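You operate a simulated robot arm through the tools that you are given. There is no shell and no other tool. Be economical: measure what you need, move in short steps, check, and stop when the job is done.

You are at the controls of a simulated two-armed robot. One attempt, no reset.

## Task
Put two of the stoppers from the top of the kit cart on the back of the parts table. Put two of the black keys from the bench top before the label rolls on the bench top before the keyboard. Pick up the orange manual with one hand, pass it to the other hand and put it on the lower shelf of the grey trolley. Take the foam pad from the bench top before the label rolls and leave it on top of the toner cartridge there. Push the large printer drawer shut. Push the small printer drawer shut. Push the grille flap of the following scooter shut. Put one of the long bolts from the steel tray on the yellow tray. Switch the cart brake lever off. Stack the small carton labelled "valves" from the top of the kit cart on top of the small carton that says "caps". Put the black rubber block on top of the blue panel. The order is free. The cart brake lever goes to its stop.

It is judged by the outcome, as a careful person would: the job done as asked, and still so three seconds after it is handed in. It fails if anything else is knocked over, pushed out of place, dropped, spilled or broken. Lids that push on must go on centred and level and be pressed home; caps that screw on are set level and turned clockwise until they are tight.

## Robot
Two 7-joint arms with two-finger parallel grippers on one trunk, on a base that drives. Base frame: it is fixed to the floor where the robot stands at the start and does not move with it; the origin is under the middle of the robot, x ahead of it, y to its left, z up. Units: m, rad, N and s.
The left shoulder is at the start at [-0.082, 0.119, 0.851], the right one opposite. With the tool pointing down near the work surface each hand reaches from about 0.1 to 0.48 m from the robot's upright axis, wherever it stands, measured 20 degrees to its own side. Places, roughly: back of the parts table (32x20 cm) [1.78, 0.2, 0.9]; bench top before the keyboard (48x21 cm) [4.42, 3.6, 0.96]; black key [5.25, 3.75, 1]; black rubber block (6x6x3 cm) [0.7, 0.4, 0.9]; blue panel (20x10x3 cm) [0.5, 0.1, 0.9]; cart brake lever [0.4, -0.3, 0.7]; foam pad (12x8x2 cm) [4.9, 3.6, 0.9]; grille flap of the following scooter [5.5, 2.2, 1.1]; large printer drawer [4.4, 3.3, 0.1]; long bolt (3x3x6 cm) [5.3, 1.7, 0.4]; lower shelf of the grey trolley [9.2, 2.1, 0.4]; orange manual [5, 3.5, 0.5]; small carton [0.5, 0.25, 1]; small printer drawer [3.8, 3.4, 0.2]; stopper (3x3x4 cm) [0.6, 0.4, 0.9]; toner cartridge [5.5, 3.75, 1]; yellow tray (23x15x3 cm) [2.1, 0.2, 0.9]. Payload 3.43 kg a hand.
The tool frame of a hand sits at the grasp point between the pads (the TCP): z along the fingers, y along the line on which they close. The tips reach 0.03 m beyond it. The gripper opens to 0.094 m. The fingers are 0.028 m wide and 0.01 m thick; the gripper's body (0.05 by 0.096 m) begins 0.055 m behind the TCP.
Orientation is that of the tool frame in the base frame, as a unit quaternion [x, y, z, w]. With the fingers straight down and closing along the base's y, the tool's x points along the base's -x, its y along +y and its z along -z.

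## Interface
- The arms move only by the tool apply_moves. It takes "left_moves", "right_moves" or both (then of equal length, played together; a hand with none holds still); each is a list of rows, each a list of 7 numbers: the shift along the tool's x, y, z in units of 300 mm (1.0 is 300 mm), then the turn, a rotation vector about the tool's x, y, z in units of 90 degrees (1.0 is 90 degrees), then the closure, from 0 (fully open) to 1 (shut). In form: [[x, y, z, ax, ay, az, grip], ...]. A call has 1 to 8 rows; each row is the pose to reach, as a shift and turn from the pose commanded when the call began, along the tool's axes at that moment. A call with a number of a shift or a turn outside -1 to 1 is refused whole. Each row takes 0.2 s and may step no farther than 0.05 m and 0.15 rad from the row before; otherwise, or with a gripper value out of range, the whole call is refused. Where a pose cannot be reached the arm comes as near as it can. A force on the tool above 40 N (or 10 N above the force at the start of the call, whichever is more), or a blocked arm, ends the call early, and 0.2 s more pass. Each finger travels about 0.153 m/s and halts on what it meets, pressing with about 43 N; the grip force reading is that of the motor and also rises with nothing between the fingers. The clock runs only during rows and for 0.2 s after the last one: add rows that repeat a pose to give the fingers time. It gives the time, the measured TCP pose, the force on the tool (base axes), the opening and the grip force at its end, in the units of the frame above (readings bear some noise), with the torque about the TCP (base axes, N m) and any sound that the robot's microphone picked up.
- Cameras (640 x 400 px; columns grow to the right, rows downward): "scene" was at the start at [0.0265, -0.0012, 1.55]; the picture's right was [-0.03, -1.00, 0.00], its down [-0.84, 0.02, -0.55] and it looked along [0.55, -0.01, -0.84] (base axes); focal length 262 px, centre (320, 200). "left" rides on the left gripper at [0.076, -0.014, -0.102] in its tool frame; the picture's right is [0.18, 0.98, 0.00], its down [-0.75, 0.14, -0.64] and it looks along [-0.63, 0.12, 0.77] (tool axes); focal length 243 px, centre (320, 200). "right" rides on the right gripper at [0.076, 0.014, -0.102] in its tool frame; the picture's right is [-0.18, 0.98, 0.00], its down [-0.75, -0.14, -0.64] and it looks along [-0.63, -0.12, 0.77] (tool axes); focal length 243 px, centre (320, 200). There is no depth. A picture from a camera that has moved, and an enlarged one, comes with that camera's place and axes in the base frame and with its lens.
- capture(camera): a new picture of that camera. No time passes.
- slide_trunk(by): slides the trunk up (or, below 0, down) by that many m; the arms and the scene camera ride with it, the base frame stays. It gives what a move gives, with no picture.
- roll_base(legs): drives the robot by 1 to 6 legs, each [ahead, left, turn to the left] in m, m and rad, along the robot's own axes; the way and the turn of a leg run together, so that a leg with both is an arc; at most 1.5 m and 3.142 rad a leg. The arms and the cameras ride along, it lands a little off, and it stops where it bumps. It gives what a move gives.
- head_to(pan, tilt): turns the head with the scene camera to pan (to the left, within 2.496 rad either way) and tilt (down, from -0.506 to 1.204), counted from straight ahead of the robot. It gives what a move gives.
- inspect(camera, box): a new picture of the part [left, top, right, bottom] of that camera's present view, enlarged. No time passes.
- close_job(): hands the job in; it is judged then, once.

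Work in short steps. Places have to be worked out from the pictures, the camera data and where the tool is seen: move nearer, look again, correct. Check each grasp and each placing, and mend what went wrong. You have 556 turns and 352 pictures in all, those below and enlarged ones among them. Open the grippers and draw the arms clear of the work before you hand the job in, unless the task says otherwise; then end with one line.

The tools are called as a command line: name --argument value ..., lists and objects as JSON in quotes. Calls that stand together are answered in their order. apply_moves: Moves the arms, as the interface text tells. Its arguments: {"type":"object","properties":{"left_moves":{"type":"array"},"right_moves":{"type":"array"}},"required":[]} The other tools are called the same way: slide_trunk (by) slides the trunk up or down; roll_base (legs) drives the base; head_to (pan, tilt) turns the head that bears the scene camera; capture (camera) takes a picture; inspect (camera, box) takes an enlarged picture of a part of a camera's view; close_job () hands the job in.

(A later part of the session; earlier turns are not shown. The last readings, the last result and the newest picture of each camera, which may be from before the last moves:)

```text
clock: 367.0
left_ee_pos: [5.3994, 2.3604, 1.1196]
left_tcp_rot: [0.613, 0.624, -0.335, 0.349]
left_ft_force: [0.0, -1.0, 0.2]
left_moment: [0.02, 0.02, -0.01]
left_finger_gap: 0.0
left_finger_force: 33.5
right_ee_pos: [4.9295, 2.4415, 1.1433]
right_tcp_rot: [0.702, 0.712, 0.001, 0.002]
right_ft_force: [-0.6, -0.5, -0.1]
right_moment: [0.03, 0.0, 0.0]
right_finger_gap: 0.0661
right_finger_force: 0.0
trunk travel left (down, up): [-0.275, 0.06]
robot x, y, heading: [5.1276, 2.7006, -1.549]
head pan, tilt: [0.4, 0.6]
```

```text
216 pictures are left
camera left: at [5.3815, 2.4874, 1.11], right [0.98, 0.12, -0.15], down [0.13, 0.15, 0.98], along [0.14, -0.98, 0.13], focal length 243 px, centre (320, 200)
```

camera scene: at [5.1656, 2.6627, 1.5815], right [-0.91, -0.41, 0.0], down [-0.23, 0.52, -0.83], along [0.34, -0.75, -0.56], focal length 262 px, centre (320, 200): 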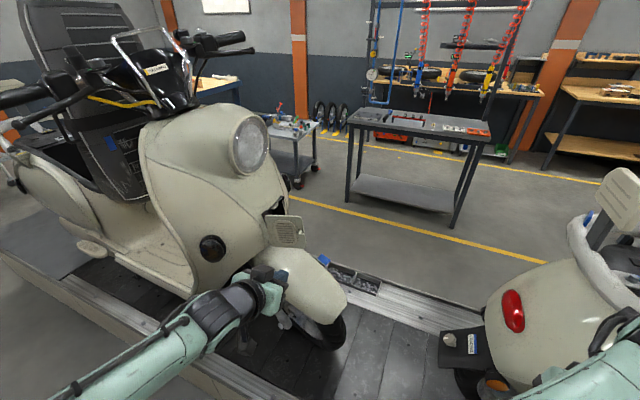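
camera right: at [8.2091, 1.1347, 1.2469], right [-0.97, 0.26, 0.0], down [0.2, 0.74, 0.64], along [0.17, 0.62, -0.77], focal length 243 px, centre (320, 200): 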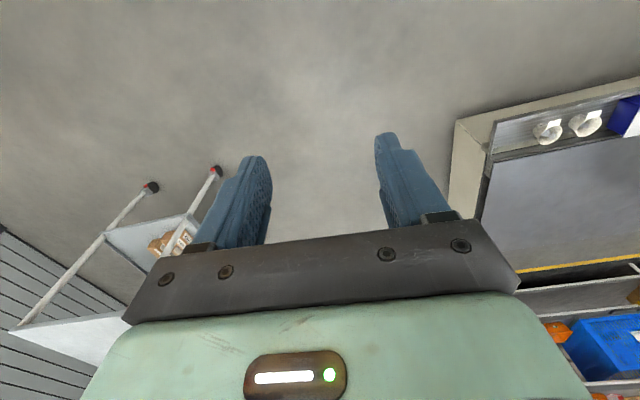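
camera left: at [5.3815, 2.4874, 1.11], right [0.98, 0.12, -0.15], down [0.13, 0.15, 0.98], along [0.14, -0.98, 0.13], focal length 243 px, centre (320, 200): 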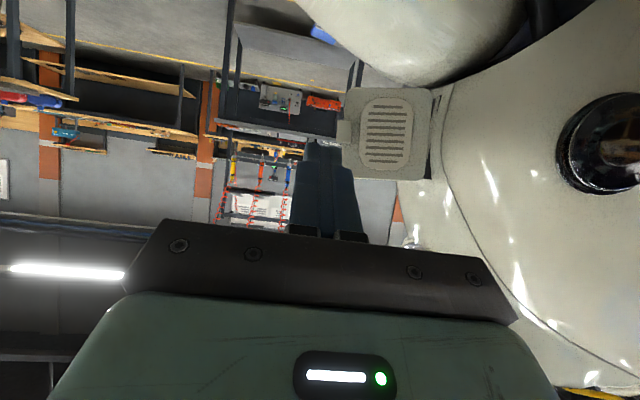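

The flap shows clearly: free edge x≈5.454, hinge x≈5.57, z 0.99–1.11. I bring the fingertip to just before its outer face near the free edge.

apply_moves --left_moves '[[-0.034, 0.06, 0.138, 0, 0, 0, 1], [-0.069, 0.12, 0.275, 0, 0, 0, 1], [-0.103, 0.18, 0.413, 0, 0, 0, 1], [-0.138, 0.24, 0.551, 0, 0, 0, 1]]'

capture --camera "left"

inspect --camera "scene" --box '[200, 180, 360, 280]'

```text
clock: 368.0
left_ee_pos: [5.4732, 2.2009, 1.0648]
left_tcp_rot: [0.614, 0.625, -0.333, 0.349]
left_ft_force: [0.8, 0.0, -0.4]
left_moment: [0.01, 0.01, 0.03]
left_finger_gap: 0.0
left_finger_force: 32.8
right_ee_pos: [4.9295, 2.4388, 1.1424]
right_tcp_rot: [0.701, 0.713, 0.001, 0.001]
right_ft_force: [0.4, -0.2, 0.9]
right_moment: [0.0, -0.02, 0.0]
right_finger_gap: 0.0657
right_finger_force: 0.1
trunk travel left (down, up): [-0.275, 0.06]
robot x, y, heading: [5.1286, 2.7008, -1.549]
head pan, tilt: [0.4, 0.6]
```

```text
215 pictures are left
camera left: at [5.4568, 2.3275, 1.0556], right [0.98, 0.12, -0.14], down [0.12, 0.14, 0.98], along [0.14, -0.98, 0.13], focal length 243 px, centre (320, 200)
```

left: 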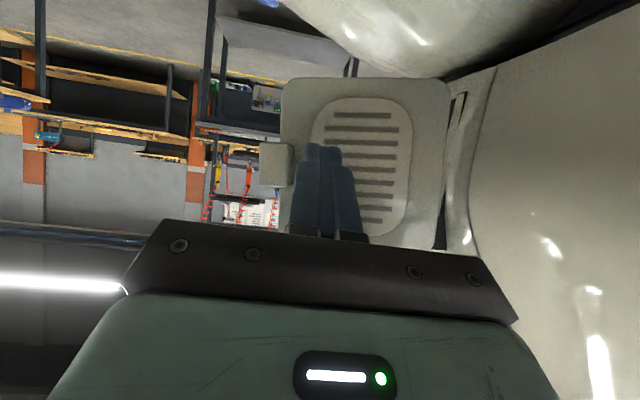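

```text
4.00 times, centred on (280, 230) of scene
camera zoom: at [5.1659, 2.6612, 1.5815], right [-0.91, -0.41, 0.0], down [-0.23, 0.52, -0.82], along [0.34, -0.75, -0.57], focal length 1048 px, centre (480, 80)
```

zoom: 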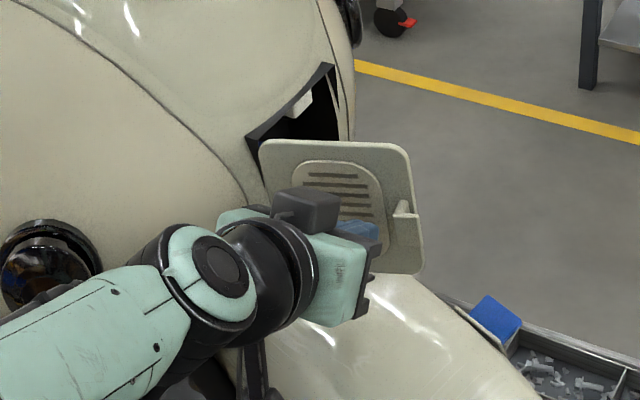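

The finger is right before the grille. I push along the flap's closing arc, first part.

apply_moves --left_moves '[[-0.045, 0.025, 0.072, 0, 0, 0, 1], [-0.091, 0.05, 0.1435, 0, 0, 0, 1], [-0.125, 0.095, 0.195, 0, 0, 0, 1], [-0.155, 0.143, 0.245, 0, 0, 0, 1]]'

capture --camera "left"

inspect --camera "scene" --box '[200, 180, 360, 280]'

```text
clock: 369.0
left_ee_pos: [5.5209, 2.1185, 1.0686]
left_tcp_rot: [0.612, 0.625, -0.335, 0.35]
left_ft_force: [-6.4, 16.1, 6.9]
left_moment: [-0.21, -0.52, 0.97]
left_finger_gap: 0.0002
left_finger_force: 32.5
right_ee_pos: [4.9296, 2.4437, 1.1449]
right_tcp_rot: [0.701, 0.713, 0.001, 0.002]
right_ft_force: [-1.0, 0.2, 0.2]
right_moment: [-0.03, 0.0, 0.0]
right_finger_gap: 0.0658
right_finger_force: 0.0
trunk travel left (down, up): [-0.275, 0.06]
robot x, y, heading: [5.1306, 2.6996, -1.545]
head pan, tilt: [0.4, 0.6]
```

```text
213 pictures are left
camera left: at [5.5028, 2.245, 1.0586], right [0.98, 0.12, -0.15], down [0.13, 0.15, 0.98], along [0.14, -0.98, 0.13], focal length 243 px, centre (320, 200)
```

left: 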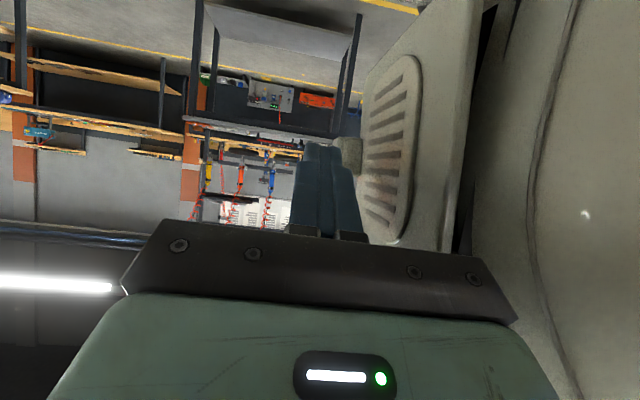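

```text
4.00 times, centred on (280, 230) of scene
camera zoom: at [5.1639, 2.6667, 1.5816], right [-0.91, -0.41, 0.0], down [-0.23, 0.51, -0.83], along [0.34, -0.75, -0.56], focal length 1048 px, centre (480, 80)
```

zoom: 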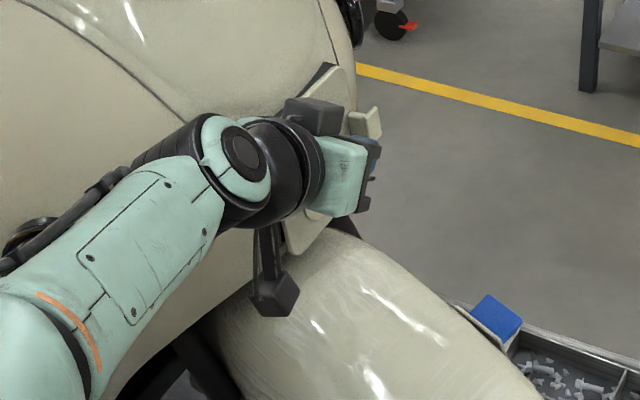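

The flap is mostly shut. Now I push sideways (+x) to bring it home.

apply_moves --left_moves '[[0, 0.04, 0, 0, 0, 0, 1], [0, 0.08, 0, 0, 0, 0, 1], [0, 0.12, 0, 0, 0, 0, 1], [0, 0.16, 0, 0, 0, 0, 1]]'

capture --camera "left"

inspect --camera "scene" --box '[200, 180, 360, 280]'

```text
clock: 369.6
left_ee_pos: [5.5341, 2.1178, 1.0724]
left_tcp_rot: [0.612, 0.625, -0.34, 0.345]
left_ft_force: [-10.2, 14.3, 5.0]
left_moment: [0.03, -0.22, 1.15]
left_finger_gap: 0.0004
left_finger_force: 32.5
right_ee_pos: [4.9289, 2.4428, 1.1438]
right_tcp_rot: [0.701, 0.713, 0.001, 0.002]
right_ft_force: [1.2, 0.9, 0.3]
right_moment: [-0.02, 0.01, -0.01]
right_finger_gap: 0.0657
right_finger_force: 0.2
trunk travel left (down, up): [-0.275, 0.06]
robot x, y, heading: [5.1318, 2.6983, -1.547]
head pan, tilt: [0.4, 0.6]
stopped in row 2 (left hand): the force on the tool passed its limit at 42 N (the readings are from after the stop); the commanded pose is now the measured one
```

```text
211 pictures are left
camera left: at [5.5173, 2.2444, 1.0619], right [0.98, 0.11, -0.16], down [0.14, 0.15, 0.98], along [0.14, -0.98, 0.13], focal length 243 px, centre (320, 200)
```

left: 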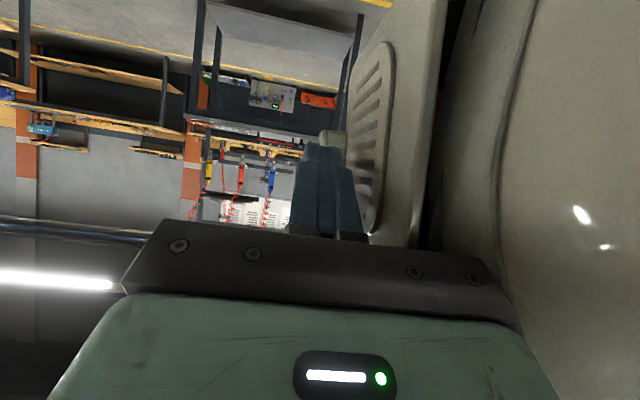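

```text
4.00 times, centred on (280, 230) of scene
camera zoom: at [5.1637, 2.6664, 1.5816], right [-0.91, -0.41, 0.0], down [-0.23, 0.51, -0.83], along [0.34, -0.75, -0.56], focal length 1048 px, centre (480, 80)
```

zoom: 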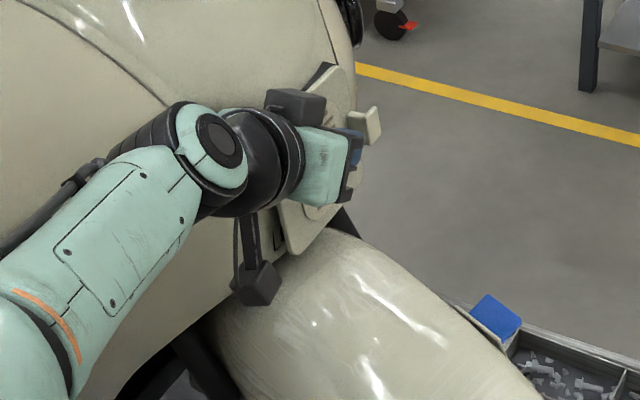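

The gripper body is meeting the scooter beside the hinge. I back off and turn the hand so it points at the flap obliquely (toward +x).

apply_moves --left_moves '[[0.035, -0.1, -0.056, 0, 0, 0, 1], [0.0715, -0.2, -0.1125, 0, 0, 0, 1], [0.09, -0.33, -0.14, 0, 0, 0, 1]]'

apply_moves --left_moves '[[0, 0, 0, -0.07, 0, -0.044, 1], [0, 0, 0, -0.14, 0, -0.088, 1], [0, 0, 0, -0.21, 0, -0.132, 1], [0, 0, 0, -0.28, 0, -0.176, 1], [0, 0, 0, -0.347, 0, -0.22, 1], [0, 0, 0, -0.42, 0, -0.266, 1]]'

capture --camera "left"

inspect --camera "scene" --box '[200, 180, 360, 280]'

```text
clock: 370.4
left_ee_pos: [5.4359, 2.1607, 1.0674]
left_tcp_rot: [0.613, 0.625, -0.339, 0.345]
left_ft_force: [0.0, 0.5, 0.3]
left_moment: [-0.01, 0.0, -0.01]
left_finger_gap: 0.0004
left_finger_force: 33.2
right_ee_pos: [4.9285, 2.4404, 1.144]
right_tcp_rot: [0.701, 0.713, 0.001, 0.001]
right_ft_force: [0.2, -0.6, 0.7]
right_moment: [-0.01, -0.06, 0.03]
right_finger_gap: 0.0656
right_finger_force: 0.0
trunk travel left (down, up): [-0.275, 0.06]
robot x, y, heading: [5.1318, 2.6984, -1.55]
head pan, tilt: [0.4, 0.6]
```

```text
clock: 371.8
left_ee_pos: [5.4382, 2.1631, 1.0685]
left_tcp_rot: [0.328, 0.812, -0.182, 0.448]
left_ft_force: [0.5, -0.7, 0.9]
left_moment: [0.0, -0.03, 0.03]
left_finger_gap: 0.0001
left_finger_force: 33.6
right_ee_pos: [4.9304, 2.4397, 1.1448]
right_tcp_rot: [0.701, 0.713, 0.001, 0.001]
right_ft_force: [-0.3, -0.9, 0.4]
right_moment: [-0.05, 0.0, 0.0]
right_finger_gap: 0.0658
right_finger_force: 0.0
trunk travel left (down, up): [-0.275, 0.06]
robot x, y, heading: [5.1321, 2.6994, -1.548]
head pan, tilt: [0.4, 0.6]
```

```text
209 pictures are left
camera left: at [5.3351, 2.2407, 1.0594], right [0.61, 0.77, -0.16], down [0.0, 0.2, 0.98], along [0.79, -0.6, 0.12], focal length 243 px, centre (320, 200)
```

left: 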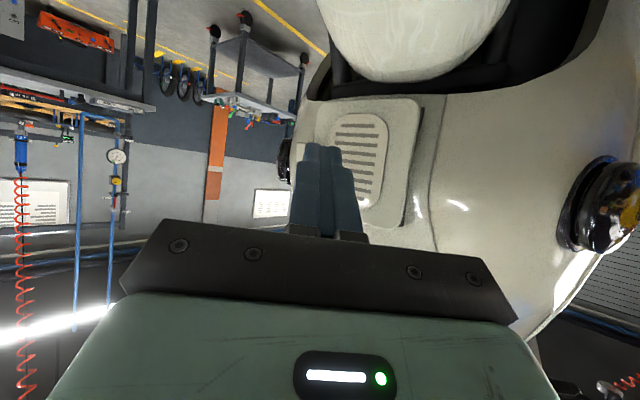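

```text
4.00 times, centred on (280, 230) of scene
camera zoom: at [5.1651, 2.6624, 1.5815], right [-0.91, -0.41, 0.0], down [-0.23, 0.52, -0.82], along [0.34, -0.75, -0.57], focal length 1048 px, centre (480, 80)
```

zoom: 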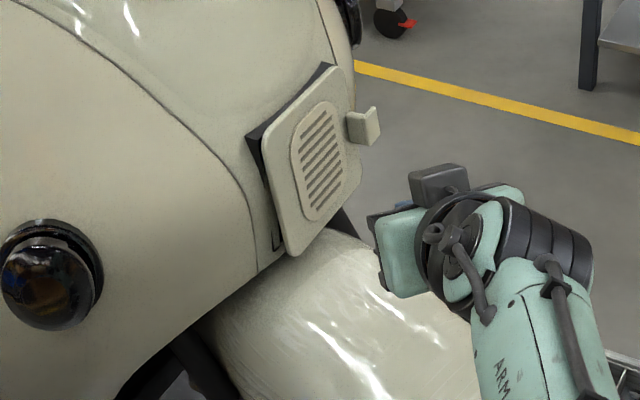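

The flap is nearly closed. With the oblique hand I press it near its free edge.

apply_moves --left_moves '[[-0.065, 0.0, 0.1, 0, 0, 0, 1], [-0.13, 0.0, 0.2, 0, 0, 0, 1], [-0.195, 0.004, 0.308, 0, 0, 0, 1], [-0.213, 0.032, 0.336, 0, 0, 0, 1], [-0.226, 0.055, 0.356, 0, 0, 0, 1], [-0.239, 0.078, 0.376, 0, 0, 0, 1]]'

capture --camera "left"

inspect --camera "scene" --box '[200, 180, 360, 280]'

```text
clock: 372.9
left_ee_pos: [5.5184, 2.0893, 1.066]
left_tcp_rot: [0.333, 0.814, -0.186, 0.439]
left_ft_force: [-16.3, 18.5, 3.7]
left_moment: [0.01, 0.06, -0.09]
left_finger_gap: 0.0
left_finger_force: 33.2
right_ee_pos: [4.9267, 2.4445, 1.1442]
right_tcp_rot: [0.702, 0.712, 0.0, 0.003]
right_ft_force: [0.3, -0.2, 0.5]
right_moment: [-0.03, 0.02, -0.01]
right_finger_gap: 0.0658
right_finger_force: 0.1
trunk travel left (down, up): [-0.275, 0.06]
robot x, y, heading: [5.1255, 2.7011, -1.548]
head pan, tilt: [0.4, 0.6]
stopped in row 5 (left hand): the force on the tool passed its limit at 48 N (the readings are from after the stop); the commanded pose is now the measured one
```

```text
207 pictures are left
camera left: at [5.4191, 2.1682, 1.0589], right [0.62, 0.77, -0.16], down [0.02, 0.2, 0.98], along [0.78, -0.61, 0.11], focal length 243 px, centre (320, 200)
```

left: 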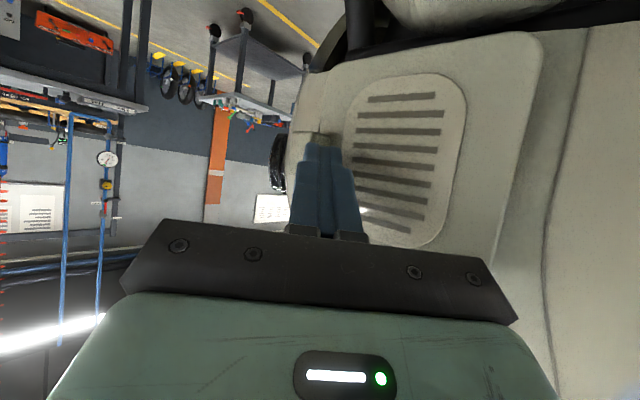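

```text
4.00 times, centred on (280, 230) of scene
camera zoom: at [5.1628, 2.6679, 1.5817], right [-0.91, -0.41, 0.0], down [-0.23, 0.51, -0.83], along [0.34, -0.75, -0.56], focal length 1048 px, centre (480, 80)
```

zoom: 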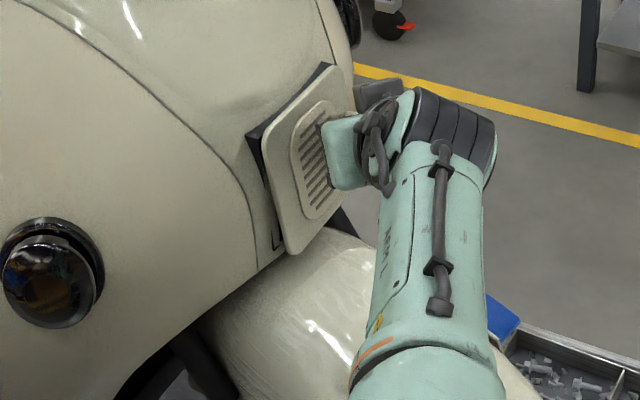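

The tip pressed against the latch tab. I back off, shift toward the grille middle, and press straight in +x.

apply_moves --left_moves '[[0.0625, 0.026, -0.0985, 0, 0, 0, 1], [0.0625, 0.08, -0.0985, 0, 0, 0, 1], [0.0425, 0.12, -0.067, 0, 0, 0, 1], [0.0245, 0.155, -0.037, 0, 0, 0, 1], [0.0065, 0.19, -0.007, 0, 0, 0, 1], [-0.0115, 0.225, 0.023, 0, 0, 0, 1]]'

capture --camera "left"

inspect --camera "scene" --box '[200, 180, 360, 280]'

```text
clock: 373.9
left_ee_pos: [5.5292, 2.1251, 1.0622]
left_tcp_rot: [0.339, 0.814, -0.19, 0.432]
left_ft_force: [-18.1, 12.7, 5.2]
left_moment: [0.01, -0.07, 0.1]
left_finger_gap: 0.0002
left_finger_force: 32.8
right_ee_pos: [4.927, 2.4443, 1.1444]
right_tcp_rot: [0.703, 0.711, 0.001, 0.002]
right_ft_force: [-0.4, -0.3, 0.5]
right_moment: [-0.03, -0.04, 0.05]
right_finger_gap: 0.0657
right_finger_force: 0.0
trunk travel left (down, up): [-0.275, 0.06]
robot x, y, heading: [5.1273, 2.7003, -1.553]
head pan, tilt: [0.4, 0.6]
stopped in row 5 (left hand): the force on the tool passed its limit at 50 N (the readings are from after the stop); the commanded pose is now the measured one
```

```text
205 pictures are left
camera left: at [5.4296, 2.2064, 1.0566], right [0.63, 0.76, -0.17], down [0.03, 0.19, 0.98], along [0.78, -0.62, 0.1], focal length 243 px, centre (320, 200)
```

left: 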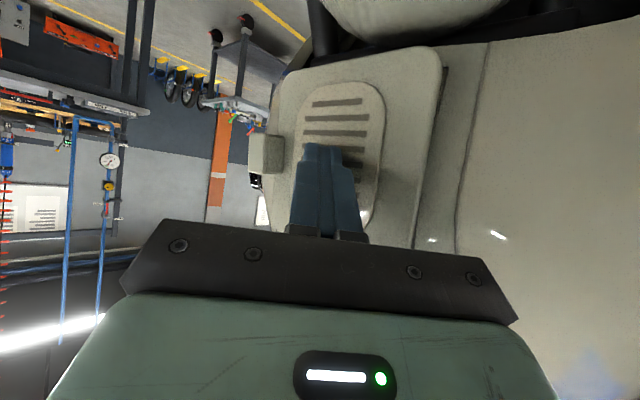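

```text
4.00 times, centred on (280, 230) of scene
camera zoom: at [5.1626, 2.6665, 1.5817], right [-0.91, -0.41, 0.0], down [-0.23, 0.51, -0.83], along [0.34, -0.75, -0.56], focal length 1048 px, centre (480, 80)
```

zoom: 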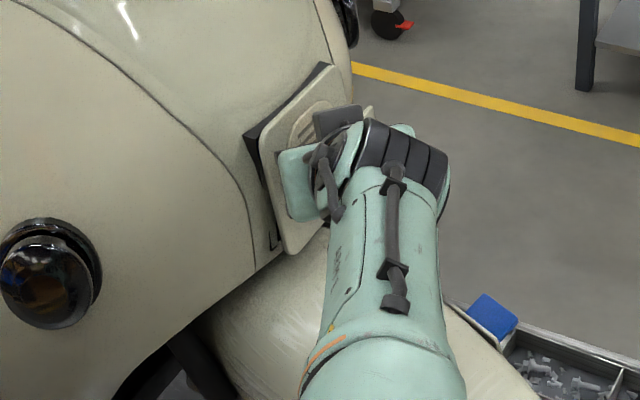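

It presses solidly at 50 N. I withdraw and check the flap's fit.

apply_moves --left_moves '[[0.05, -0.1, -0.08, 0, 0, 0, 1], [0.1, -0.2, -0.16, 0, 0, 0, 1], [0.12, -0.3, -0.24, 0, 0, 0, 1], [0.12, -0.4, -0.32, 0, 0, 0, 1]]'

inspect --camera "left" --box '[200, 20, 520, 220]'

inspect --camera "scene" --box '[230, 180, 326, 240]'

```text
clock: 374.9
left_ee_pos: [5.3802, 2.1104, 1.0865]
left_tcp_rot: [0.338, 0.814, -0.187, 0.434]
left_ft_force: [-0.3, -0.7, -0.7]
left_moment: [0.0, -0.01, 0.02]
left_finger_gap: 0.0001
left_finger_force: 32.9
right_ee_pos: [4.9289, 2.4414, 1.1434]
right_tcp_rot: [0.703, 0.711, 0.002, 0.001]
right_ft_force: [-0.7, -0.3, 0.9]
right_moment: [0.01, -0.03, -0.01]
right_finger_gap: 0.066
right_finger_force: 0.1
trunk travel left (down, up): [-0.275, 0.06]
robot x, y, heading: [5.1295, 2.6996, -1.549]
head pan, tilt: [0.4, 0.6]
```

```text
2.00 times, centred on (360, 120) of left
camera zoom: at [5.2799, 2.1906, 1.0807], right [0.63, 0.76, -0.16], down [0.03, 0.19, 0.98], along [0.78, -0.62, 0.1], focal length 485 px, centre (240, 360)
```

zoom: 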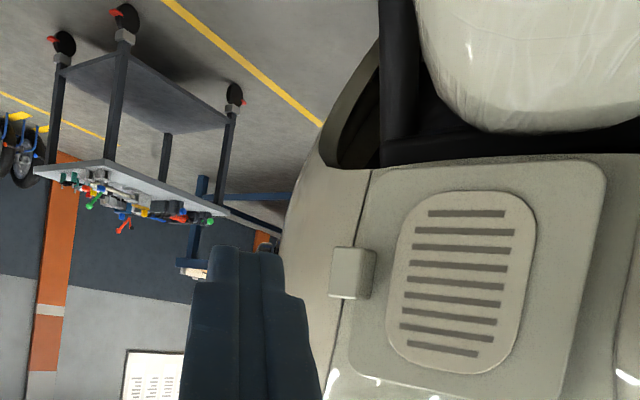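

```text
6.67 times, centred on (278, 210) of scene
camera zoom: at [5.1637, 2.6636, 1.5815], right [-0.91, -0.41, 0.0], down [-0.23, 0.52, -0.83], along [0.34, -0.75, -0.56], focal length 1747 px, centre (600, 133)
```

zoom: 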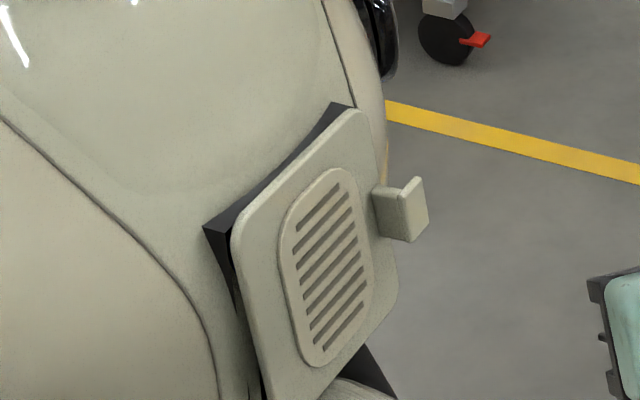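

The flap sits flush: closed. I retract and straighten the left hand.

apply_moves --left_moves '[[0.03, 0.06, -0.05, 0.07, 0, 0.044, 1], [0.06, 0.12, -0.1, 0.14, 0, 0.088, 1], [0.09, 0.18, -0.15, 0.21, 0, 0.132, 1], [0.12, 0.24, -0.2, 0.28, 0, 0.176, 1], [0.15, 0.3, -0.25, 0.347, 0, 0.22, 1], [0.185, 0.36, -0.291, 0.42, 0, 0.266, 1]]'

apply_moves --left_moves '[[0.0, -0.03, -0.05, 0, 0.0915, 0, 0], [0.0, -0.06, -0.1, 0, 0.183, 0, 0], [0.0, -0.09, -0.15, 0, 0.2745, 0, 0], [0.0, -0.12, -0.2, 0, 0.366, 0, 0], [0.0, -0.15, -0.25, 0, 0.4575, 0, 0], [0.0, -0.18, -0.3, 0, 0.549, 0, 0], [0.0, -0.2, -0.35, 0, 0.64, 0, 0]]'

```text
clock: 376.4
left_ee_pos: [5.3839, 2.2545, 1.0887]
left_tcp_rot: [0.609, 0.633, -0.341, 0.335]
left_ft_force: [0.3, 0.1, 0.1]
left_moment: [-0.05, 0.05, -0.05]
left_finger_gap: 0.0004
left_finger_force: 33.4
left hand out of reach, approached as far as the arm can: row 6
right_ee_pos: [4.9282, 2.4425, 1.1443]
right_tcp_rot: [0.702, 0.712, 0.001, 0.0]
right_ft_force: [0.0, 0.7, 0.0]
right_moment: [0.01, -0.01, 0.0]
right_finger_gap: 0.0655
right_finger_force: 0.1
trunk travel left (down, up): [-0.275, 0.06]
robot x, y, heading: [5.1288, 2.7005, -1.551]
head pan, tilt: [0.4, 0.6]
```

```text
clock: 377.9
left_ee_pos: [5.3255, 2.347, 1.1459]
left_tcp_rot: [0.708, 0.706, -0.005, -0.012]
left_ft_force: [-0.4, 0.6, 0.3]
left_moment: [0.02, 0.02, 0.03]
left_finger_gap: 0.0939
left_finger_force: 0.0
right_ee_pos: [4.9272, 2.4419, 1.1425]
right_tcp_rot: [0.703, 0.712, 0.002, 0.001]
right_ft_force: [0.7, 0.6, -0.9]
right_moment: [0.03, -0.01, 0.02]
right_finger_gap: 0.0659
right_finger_force: 0.0
trunk travel left (down, up): [-0.275, 0.06]
robot x, y, heading: [5.1328, 2.7002, -1.547]
head pan, tilt: [0.4, 0.6]
```

Now I tuck the hand, back up, and turn to face the benches.

apply_moves --left_moves '[[0.12, 0, 0, 0, -0.007, 0, 0], [0.24, 0, 0, 0, -0.014, 0, 0], [0.34, 0, 0, 0, -0.017, 0, 0]]'

roll_base --legs '[[-0.2, 0, 0], [0, 0, 3.11]]'

head_to --pan 0.0 --tilt 0.75

capture --camera "scene"

```text
clock: 378.8
left_ee_pos: [5.327, 2.4473, 1.1476]
left_tcp_rot: [0.707, 0.707, -0.015, -0.001]
left_ft_force: [-0.2, -0.7, 0.4]
left_moment: [-0.02, 0.02, 0.01]
left_finger_gap: 0.094
left_finger_force: 0.0
right_ee_pos: [4.9282, 2.4437, 1.1434]
right_tcp_rot: [0.703, 0.711, 0.001, 0.002]
right_ft_force: [-0.4, 0.1, 0.3]
right_moment: [0.0, 0.04, 0.02]
right_finger_gap: 0.0657
right_finger_force: 0.1
trunk travel left (down, up): [-0.275, 0.06]
robot x, y, heading: [5.1305, 2.6996, -1.554]
head pan, tilt: [0.4, 0.6]
```

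```text
clock: 387.4
left_ee_pos: [4.9664, 3.177, 1.1474]
left_tcp_rot: [-0.653, 0.757, -0.004, 0.015]
left_ft_force: [-0.4, 0.9, -0.9]
left_moment: [-0.06, -0.01, 0.02]
left_finger_gap: 0.094
left_finger_force: 0.2
right_ee_pos: [5.3612, 3.1229, 1.1436]
right_tcp_rot: [-0.659, 0.752, 0.001, -0.001]
right_ft_force: [-0.7, 0.4, -0.6]
right_moment: [-0.03, -0.03, -0.02]
right_finger_gap: 0.0657
right_finger_force: 0.0
trunk travel left (down, up): [-0.275, 0.06]
robot x, y, heading: [5.1274, 2.8949, 1.44]
head pan, tilt: [0.4, 0.6]
```

```text
clock: 388.2
left_ee_pos: [4.9676, 3.1773, 1.1459]
left_tcp_rot: [-0.653, 0.757, -0.004, 0.015]
left_ft_force: [0.3, -0.5, 0.0]
left_moment: [-0.01, -0.01, -0.02]
left_finger_gap: 0.0939
left_finger_force: 0.1
right_ee_pos: [5.3607, 3.1229, 1.1439]
right_tcp_rot: [-0.659, 0.752, 0.001, -0.001]
right_ft_force: [0.7, -0.9, -0.4]
right_moment: [0.01, -0.02, -0.03]
right_finger_gap: 0.0656
right_finger_force: 0.1
trunk travel left (down, up): [-0.275, 0.06]
robot x, y, heading: [5.1254, 2.8994, 1.447]
head pan, tilt: [0.0, 0.75]
```

```text
201 pictures are left
camera scene: at [5.1305, 2.9366, 1.5686], right [0.99, -0.12, 0.0], down [-0.08, -0.68, -0.73], along [0.09, 0.73, -0.68], focal length 262 px, centre (320, 200)
```

scene: 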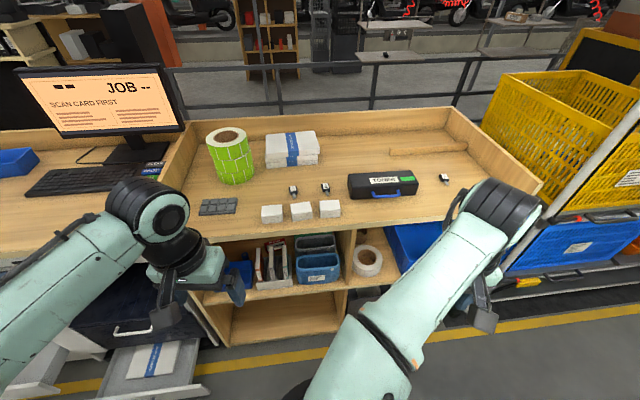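

I see the label-roll bench: grey pad, toner cartridge, small white boxes, keys. I zoom in.

inspect --camera "scene" --box '[180, 120, 340, 220]'

inspect --camera "scene" --box '[310, 120, 470, 220]'

inspect --camera "scene" --box '[60, 200, 380, 400]'

```text
4.00 times, centred on (260, 170) of scene
camera zoom: at [5.1305, 2.9366, 1.5686], right [0.99, -0.12, 0.0], down [-0.08, -0.68, -0.73], along [0.09, 0.73, -0.68], focal length 1048 px, centre (560, 320)
```

zoom: 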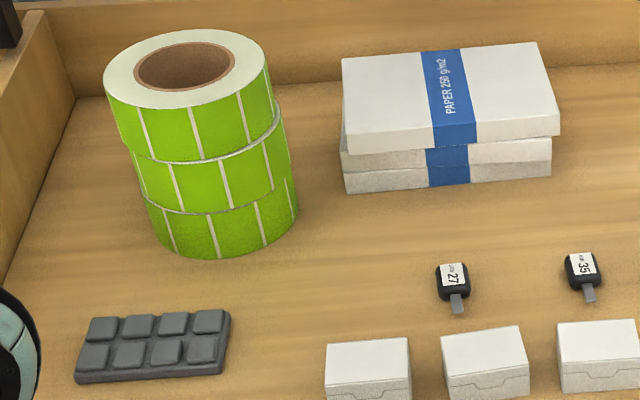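

```text
4.00 times, centred on (390, 170) of scene
camera zoom: at [5.1305, 2.9366, 1.5686], right [0.99, -0.12, 0.0], down [-0.08, -0.68, -0.73], along [0.09, 0.73, -0.68], focal length 1048 px, centre (40, 320)
```

zoom: 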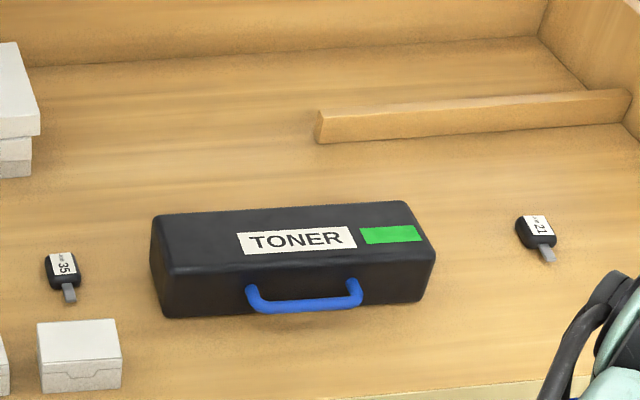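

```text
2.00 times, centred on (220, 300) of scene
camera zoom: at [5.1305, 2.9366, 1.5686], right [0.99, -0.12, 0.0], down [-0.08, -0.68, -0.73], along [0.09, 0.73, -0.68], focal length 524 px, centre (520, 0)
```

zoom: 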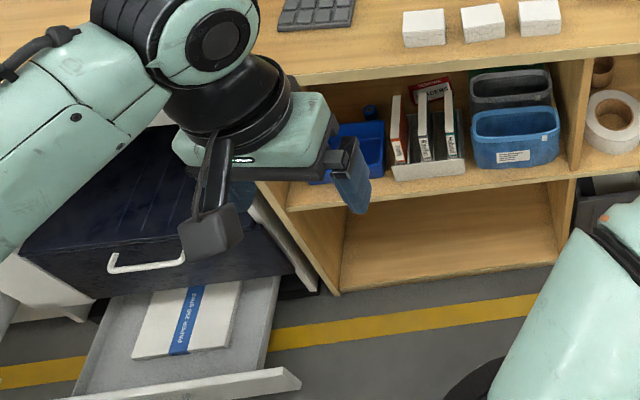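

Three black keys (27, 35, 21), the grey foam pad and the TONER cartridge are identified. I square up and approach the bench.

roll_base --legs '[[0, 0, 0.125], [0.22, 0.06, 0]]'

head_to --pan 0.0 --tilt 0.95

capture --camera "scene"

capture --camera "left"

```text
clock: 390.5
left_ee_pos: [4.8761, 3.3775, 1.146]
left_tcp_rot: [-0.697, 0.717, -0.003, 0.016]
left_ft_force: [0.0, 0.0, -0.3]
left_moment: [-0.02, -0.02, -0.05]
left_finger_gap: 0.0941
left_finger_force: 0.1
right_ee_pos: [5.275, 3.3712, 1.1434]
right_tcp_rot: [-0.703, 0.712, 0.001, -0.001]
right_ft_force: [0.2, 0.2, 1.3]
right_moment: [-0.01, -0.02, 0.0]
right_finger_gap: 0.0659
right_finger_force: 0.1
trunk travel left (down, up): [-0.275, 0.06]
robot x, y, heading: [5.0667, 3.1197, 1.561]
head pan, tilt: [0.0, 0.75]
```

```text
clock: 391.3
left_ee_pos: [4.8766, 3.3786, 1.1469]
left_tcp_rot: [-0.698, 0.716, -0.003, 0.014]
left_ft_force: [-0.1, -0.8, 0.1]
left_moment: [-0.01, 0.01, -0.01]
left_finger_gap: 0.0938
left_finger_force: 0.1
right_ee_pos: [5.2748, 3.372, 1.1435]
right_tcp_rot: [-0.702, 0.712, 0.001, -0.002]
right_ft_force: [0.5, 0.2, 0.0]
right_moment: [-0.05, 0.03, -0.04]
right_finger_gap: 0.0658
right_finger_force: 0.1
trunk travel left (down, up): [-0.275, 0.06]
robot x, y, heading: [5.0658, 3.1207, 1.566]
head pan, tilt: [0.0, 0.949]
```

```text
197 pictures are left
camera scene: at [5.0675, 3.1486, 1.5531], right [1.0, -0.01, 0.0], down [-0.01, -0.81, -0.58], along [0.0, 0.58, -0.81], focal length 262 px, centre (320, 200)
```

scene: 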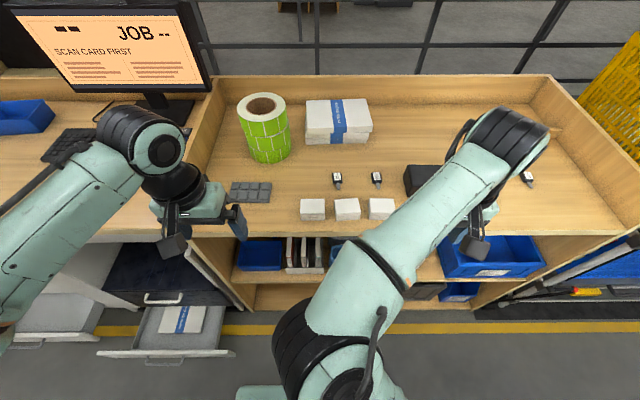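

```text
196 pictures are left
camera left: at [4.8856, 3.2996, 1.249], right [-0.99, -0.16, -0.03], down [-0.14, 0.75, 0.65], along [-0.08, 0.65, -0.76], focal length 243 px, centre (320, 200)
```

left: 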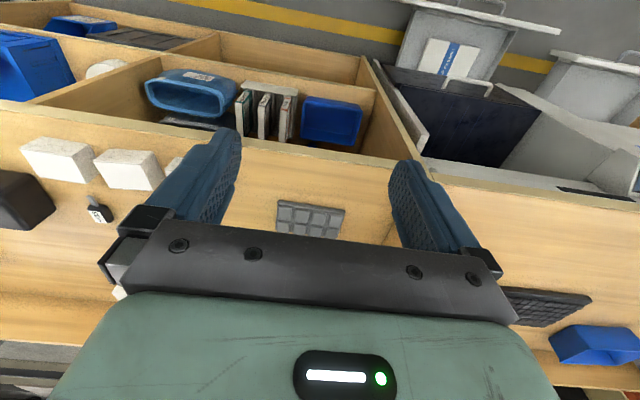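

The pad is 12 cm along x and 8 cm along y, so I must grip it across y: I yaw the left hand by 90° (and fix a 1.6° tilt).

apply_moves --left_moves '[[0, 0, 0, -0.015, 0.01, 0, 0]]'

apply_moves --left_moves '[[0, 0, 0, 0, 0, 0.095, 0], [0, 0, 0, 0, 0, 0.19, 0], [0, 0, 0, 0, 0, 0.285, 0], [0, 0, 0, 0, 0, 0.38, 0], [0, 0, 0, 0, 0, 0.475, 0], [0, 0, 0, 0, 0, 0.57, 0], [0, 0, 0, 0, 0, 0.665, 0], [0, 0, 0, 0, 0, 0.76, 0]]'

apply_moves --left_moves '[[0.0, 0.08, 0, 0, 0, 0.08, 0], [0.0, 0.16, 0, 0, 0, 0.16, 0], [0.0, 0.24, 0.05, 0, 0, 0.237, 0], [0.0, 0.36, 0.1, 0, 0, 0.237, 0], [0.0, 0.48, 0.13, 0, 0, 0.237, 0]]'

capture --camera "left"

capture --camera "scene"

```text
clock: 391.7
left_ee_pos: [4.8763, 3.3788, 1.146]
left_tcp_rot: [-0.697, 0.717, 0.0, 0.002]
left_ft_force: [1.2, 0.3, 0.1]
left_moment: [-0.02, 0.02, 0.0]
left_finger_gap: 0.0941
left_finger_force: 0.1
right_ee_pos: [5.2758, 3.3715, 1.1431]
right_tcp_rot: [-0.702, 0.712, 0.002, -0.001]
right_ft_force: [0.1, -0.1, 0.2]
right_moment: [0.0, -0.01, -0.01]
right_finger_gap: 0.0657
right_finger_force: 0.0
trunk travel left (down, up): [-0.275, 0.06]
robot x, y, heading: [5.0643, 3.1187, 1.56]
head pan, tilt: [0.0, 0.949]
```

```text
clock: 393.5
left_ee_pos: [4.8772, 3.3778, 1.1472]
left_tcp_rot: [-0.172, 0.985, 0.0, 0.0]
left_ft_force: [0.0, 0.6, 0.3]
left_moment: [0.02, 0.01, 0.01]
left_finger_gap: 0.0938
left_finger_force: 0.2
right_ee_pos: [5.2742, 3.3708, 1.1442]
right_tcp_rot: [-0.702, 0.712, 0.001, 0.0]
right_ft_force: [0.0, -0.3, 0.9]
right_moment: [0.04, -0.02, -0.01]
right_finger_gap: 0.0657
right_finger_force: 0.1
trunk travel left (down, up): [-0.275, 0.06]
robot x, y, heading: [5.0675, 3.1204, 1.564]
head pan, tilt: [0.0, 0.949]
```

```text
clock: 394.7
left_ee_pos: [4.8283, 3.514, 1.1072]
left_tcp_rot: [0.012, 1.0, 0.001, 0.0]
left_ft_force: [-0.1, 0.1, 0.0]
left_moment: [0.0, -0.01, 0.03]
left_finger_gap: 0.094
left_finger_force: 0.1
right_ee_pos: [5.2746, 3.3727, 1.1436]
right_tcp_rot: [-0.702, 0.712, 0.001, -0.001]
right_ft_force: [0.0, 0.0, 0.4]
right_moment: [0.0, 0.02, 0.01]
right_finger_gap: 0.0659
right_finger_force: 0.0
trunk travel left (down, up): [-0.275, 0.06]
robot x, y, heading: [5.0651, 3.1193, 1.567]
head pan, tilt: [0.0, 0.949]
```

```text
195 pictures are left
camera left: at [4.7497, 3.5024, 1.2093], right [-0.16, 0.99, 0.0], down [0.76, 0.12, 0.64], along [0.64, 0.1, -0.76], focal length 243 px, centre (320, 200)
```

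left: 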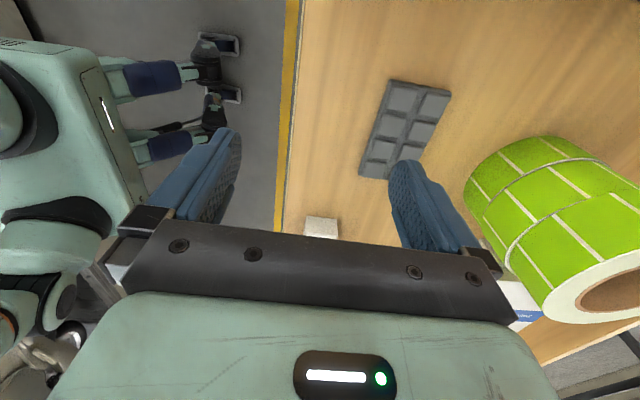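

```text
194 pictures are left
camera scene: at [5.0673, 3.1497, 1.5531], right [1.0, -0.01, 0.0], down [-0.01, -0.81, -0.58], along [0.0, 0.58, -0.81], focal length 262 px, centre (320, 200)
```

scene: 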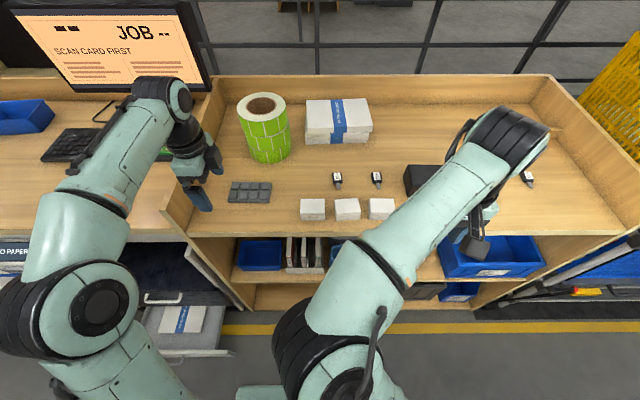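

Triangulated pad centre (4.866, 3.622), top z≈0.93, square to the bench. I move above it and lower.

apply_moves --left_moves '[[-0.03, 0.09, 0.07, 0, 0, 0, 0], [-0.06, 0.18, 0.15, 0, 0, 0, 0], [-0.09, 0.27, 0.25, 0, 0, 0, 0], [-0.12, 0.36, 0.357, 0, 0, 0, 0]]'

capture --camera "left"

```text
clock: 395.7
left_ee_pos: [4.8663, 3.6235, 1.0019]
left_tcp_rot: [0.011, 1.0, 0.001, 0.001]
left_ft_force: [0.9, 0.0, 0.0]
left_moment: [-0.02, 0.0, 0.01]
left_finger_gap: 0.0942
left_finger_force: 0.0
right_ee_pos: [5.2742, 3.3731, 1.1435]
right_tcp_rot: [-0.702, 0.713, 0.001, -0.001]
right_ft_force: [0.2, 0.1, -0.6]
right_moment: [0.02, 0.0, 0.03]
right_finger_gap: 0.0658
right_finger_force: 0.0
trunk travel left (down, up): [-0.275, 0.06]
robot x, y, heading: [5.0668, 3.1198, 1.568]
head pan, tilt: [0.0, 0.949]
```

```text
193 pictures are left
camera left: at [4.7895, 3.6101, 1.1049], right [-0.16, 0.99, 0.0], down [0.76, 0.12, 0.64], along [0.63, 0.11, -0.77], focal length 243 px, centre (320, 200)
```

left: 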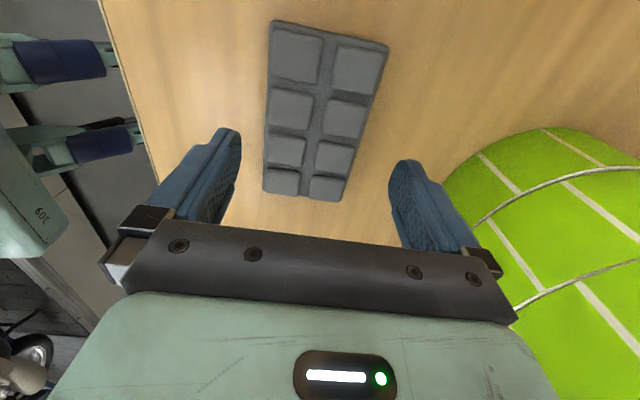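

Pad is centred; its middle is ~1 cm nearer −x. I shift and descend to contact gently.

apply_moves --left_moves '[[0.04, 0, 0.06, 0, 0, 0, 0], [0.04, 0, 0.13, 0, 0, 0, 0], [0.04, 0, 0.18, 0, 0, 0, 0], [0.04, 0, 0.195, 0, 0, 0, 0], [0.04, 0, 0.205, 0, 0, 0, 0], [0.04, 0, 0.213, 0, 0, 0, 0]]'

capture --camera "left"

```text
clock: 396.5
left_ee_pos: [4.8546, 3.6236, 0.9597]
left_tcp_rot: [0.011, 1.0, 0.008, 0.002]
left_ft_force: [1.6, -9.4, 14.1]
left_moment: [-1.02, 0.12, 0.2]
left_finger_gap: 0.0941
left_finger_force: 0.0
right_ee_pos: [5.2752, 3.3701, 1.1442]
right_tcp_rot: [-0.702, 0.712, 0.001, 0.0]
right_ft_force: [1.0, -0.3, 0.1]
right_moment: [0.02, 0.04, 0.01]
right_finger_gap: 0.0657
right_finger_force: 0.0
trunk travel left (down, up): [-0.275, 0.06]
robot x, y, heading: [5.067, 3.1174, 1.554]
head pan, tilt: [0.0, 0.949]
stopped in row 4 (left hand): the force on the tool passed its limit at 51 N (the readings are from after the stop); the commanded pose is now the measured one
```

```text
192 pictures are left
camera left: at [4.7771, 3.6089, 1.0635], right [-0.16, 0.99, 0.02], down [0.75, 0.11, 0.65], along [0.64, 0.12, -0.76], focal length 243 px, centre (320, 200)
```

left: 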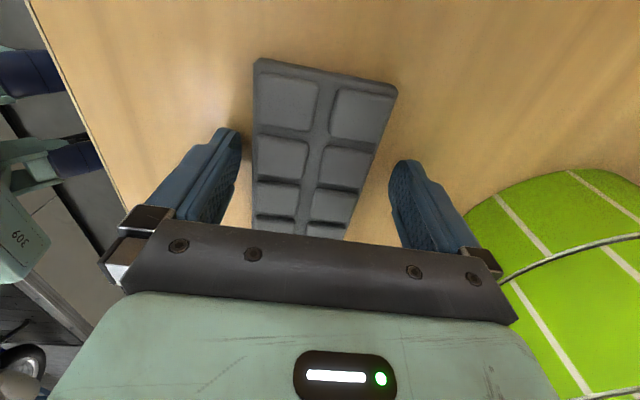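

Contact with the bench at one tip (bench top ≈ 0.93). I rise 2 mm and close on the pad.

apply_moves --left_moves '[[0, 0, -0.004, 0, 0, 0, 0], [0, 0, -0.004, 0, 0, 0, 1], [0, 0, -0.004, 0, 0, 0, 1], [0, 0, -0.004, 0, 0, 0, 1]]'

apply_moves --left_moves '[[0, 0, -0.03, 0, 0, 0, 1], [0, 0, -0.08, 0, 0, 0, 1], [0, 0, -0.15, 0, 0, 0, 1]]'

capture --camera "left"

```text
clock: 397.5
left_ee_pos: [4.8546, 3.6236, 0.9604]
left_tcp_rot: [0.011, 1.0, 0.009, 0.001]
left_ft_force: [-0.4, -12.5, 15.5]
left_moment: [-1.0, -0.04, 0.02]
left_finger_gap: 0.0679
left_finger_force: 43.2
right_ee_pos: [5.2743, 3.3688, 1.1445]
right_tcp_rot: [-0.703, 0.711, 0.002, -0.001]
right_ft_force: [0.6, -0.3, 0.2]
right_moment: [-0.04, -0.01, -0.03]
right_finger_gap: 0.0654
right_finger_force: 0.1
trunk travel left (down, up): [-0.275, 0.06]
robot x, y, heading: [5.0676, 3.1224, 1.562]
head pan, tilt: [0.0, 0.949]
```

```text
clock: 398.3
left_ee_pos: [4.8536, 3.6238, 1.0035]
left_tcp_rot: [0.013, 1.0, 0.008, 0.002]
left_ft_force: [-0.3, -0.4, -0.5]
left_moment: [-0.02, 0.01, 0.0]
left_finger_gap: 0.0674
left_finger_force: 43.0
right_ee_pos: [5.2737, 3.3724, 1.1434]
right_tcp_rot: [-0.702, 0.712, 0.002, -0.001]
right_ft_force: [0.1, 0.0, 0.6]
right_moment: [0.02, 0.03, -0.01]
right_finger_gap: 0.0657
right_finger_force: 0.0
trunk travel left (down, up): [-0.275, 0.06]
robot x, y, heading: [5.0682, 3.1164, 1.566]
head pan, tilt: [0.0, 0.949]
```

```text
191 pictures are left
camera left: at [4.7765, 3.6099, 1.1075], right [-0.16, 0.99, 0.02], down [0.76, 0.11, 0.65], along [0.64, 0.12, -0.76], focal length 243 px, centre (320, 200)
```

left: 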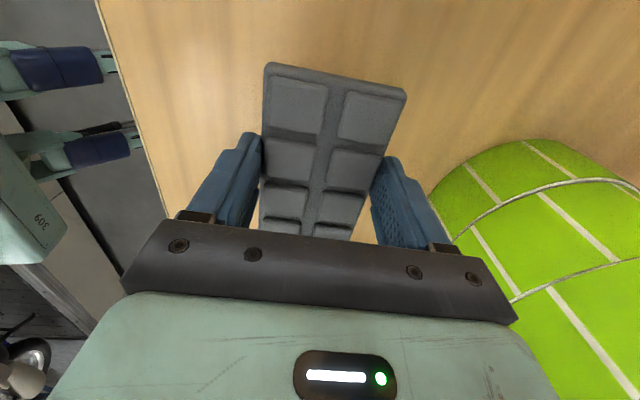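

The pad is held. I lift it, draw it back clear of the label roll, and strafe right toward the toner cartridge.

apply_moves --left_moves '[[0, 0, -0.15, 0, 0, 0, 1], [0, -0.05, -0.3, 0, 0, 0, 1], [0, -0.15, -0.42, 0, 0, 0, 1], [0, -0.3, -0.42, 0, 0, 0, 1]]'

roll_base --legs '[[0, -0.36, 0]]'

capture --camera "scene"

capture --camera "left"

```text
clock: 399.3
left_ee_pos: [4.8519, 3.5305, 1.1288]
left_tcp_rot: [0.011, 1.0, 0.01, 0.001]
left_ft_force: [-0.4, -0.2, -0.2]
left_moment: [0.01, -0.01, -0.01]
left_finger_gap: 0.0676
left_finger_force: 43.0
right_ee_pos: [5.2742, 3.3694, 1.1433]
right_tcp_rot: [-0.702, 0.712, 0.001, 0.0]
right_ft_force: [-0.3, 0.1, -0.2]
right_moment: [0.01, 0.01, 0.0]
right_finger_gap: 0.0659
right_finger_force: 0.1
trunk travel left (down, up): [-0.275, 0.06]
robot x, y, heading: [5.0664, 3.1191, 1.562]
head pan, tilt: [0.0, 0.949]
```

```text
clock: 403.1
left_ee_pos: [5.2198, 3.5302, 1.1287]
left_tcp_rot: [0.011, 1.0, 0.009, 0.001]
left_ft_force: [0.1, 0.4, 0.1]
left_moment: [0.02, 0.0, -0.02]
left_finger_gap: 0.0678
left_finger_force: 43.4
right_ee_pos: [5.6421, 3.3709, 1.1435]
right_tcp_rot: [-0.704, 0.71, 0.002, -0.001]
right_ft_force: [0.4, -0.3, -0.3]
right_moment: [-0.01, 0.02, 0.01]
right_finger_gap: 0.0658
right_finger_force: 0.2
trunk travel left (down, up): [-0.275, 0.06]
robot x, y, heading: [5.4355, 3.1143, 1.568]
head pan, tilt: [0.0, 0.949]
```

```text
190 pictures are left
camera scene: at [5.4355, 3.147, 1.553], right [1.0, 0.0, 0.0], down [0.0, -0.81, -0.58], along [0.0, 0.58, -0.81], focal length 262 px, centre (320, 200)
```

scene: 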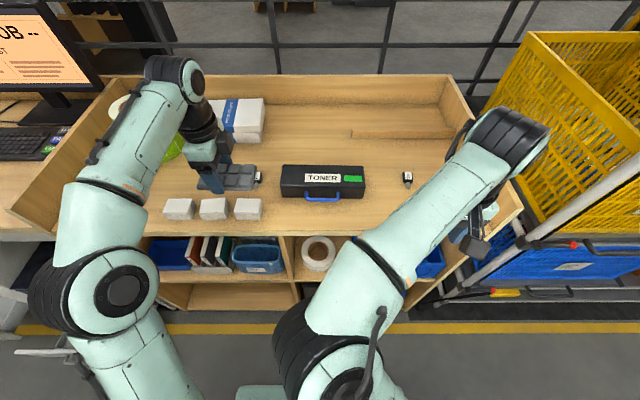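

```text
189 pictures are left
camera left: at [5.1419, 3.5151, 1.2316], right [-0.17, 0.99, 0.02], down [0.75, 0.12, 0.65], along [0.63, 0.12, -0.76], focal length 243 px, centre (320, 200)
```

left: 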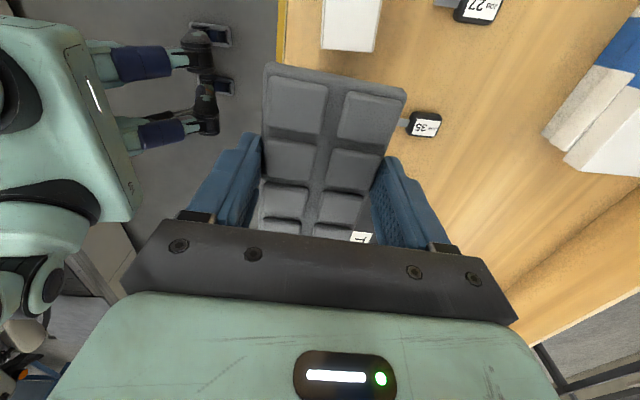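

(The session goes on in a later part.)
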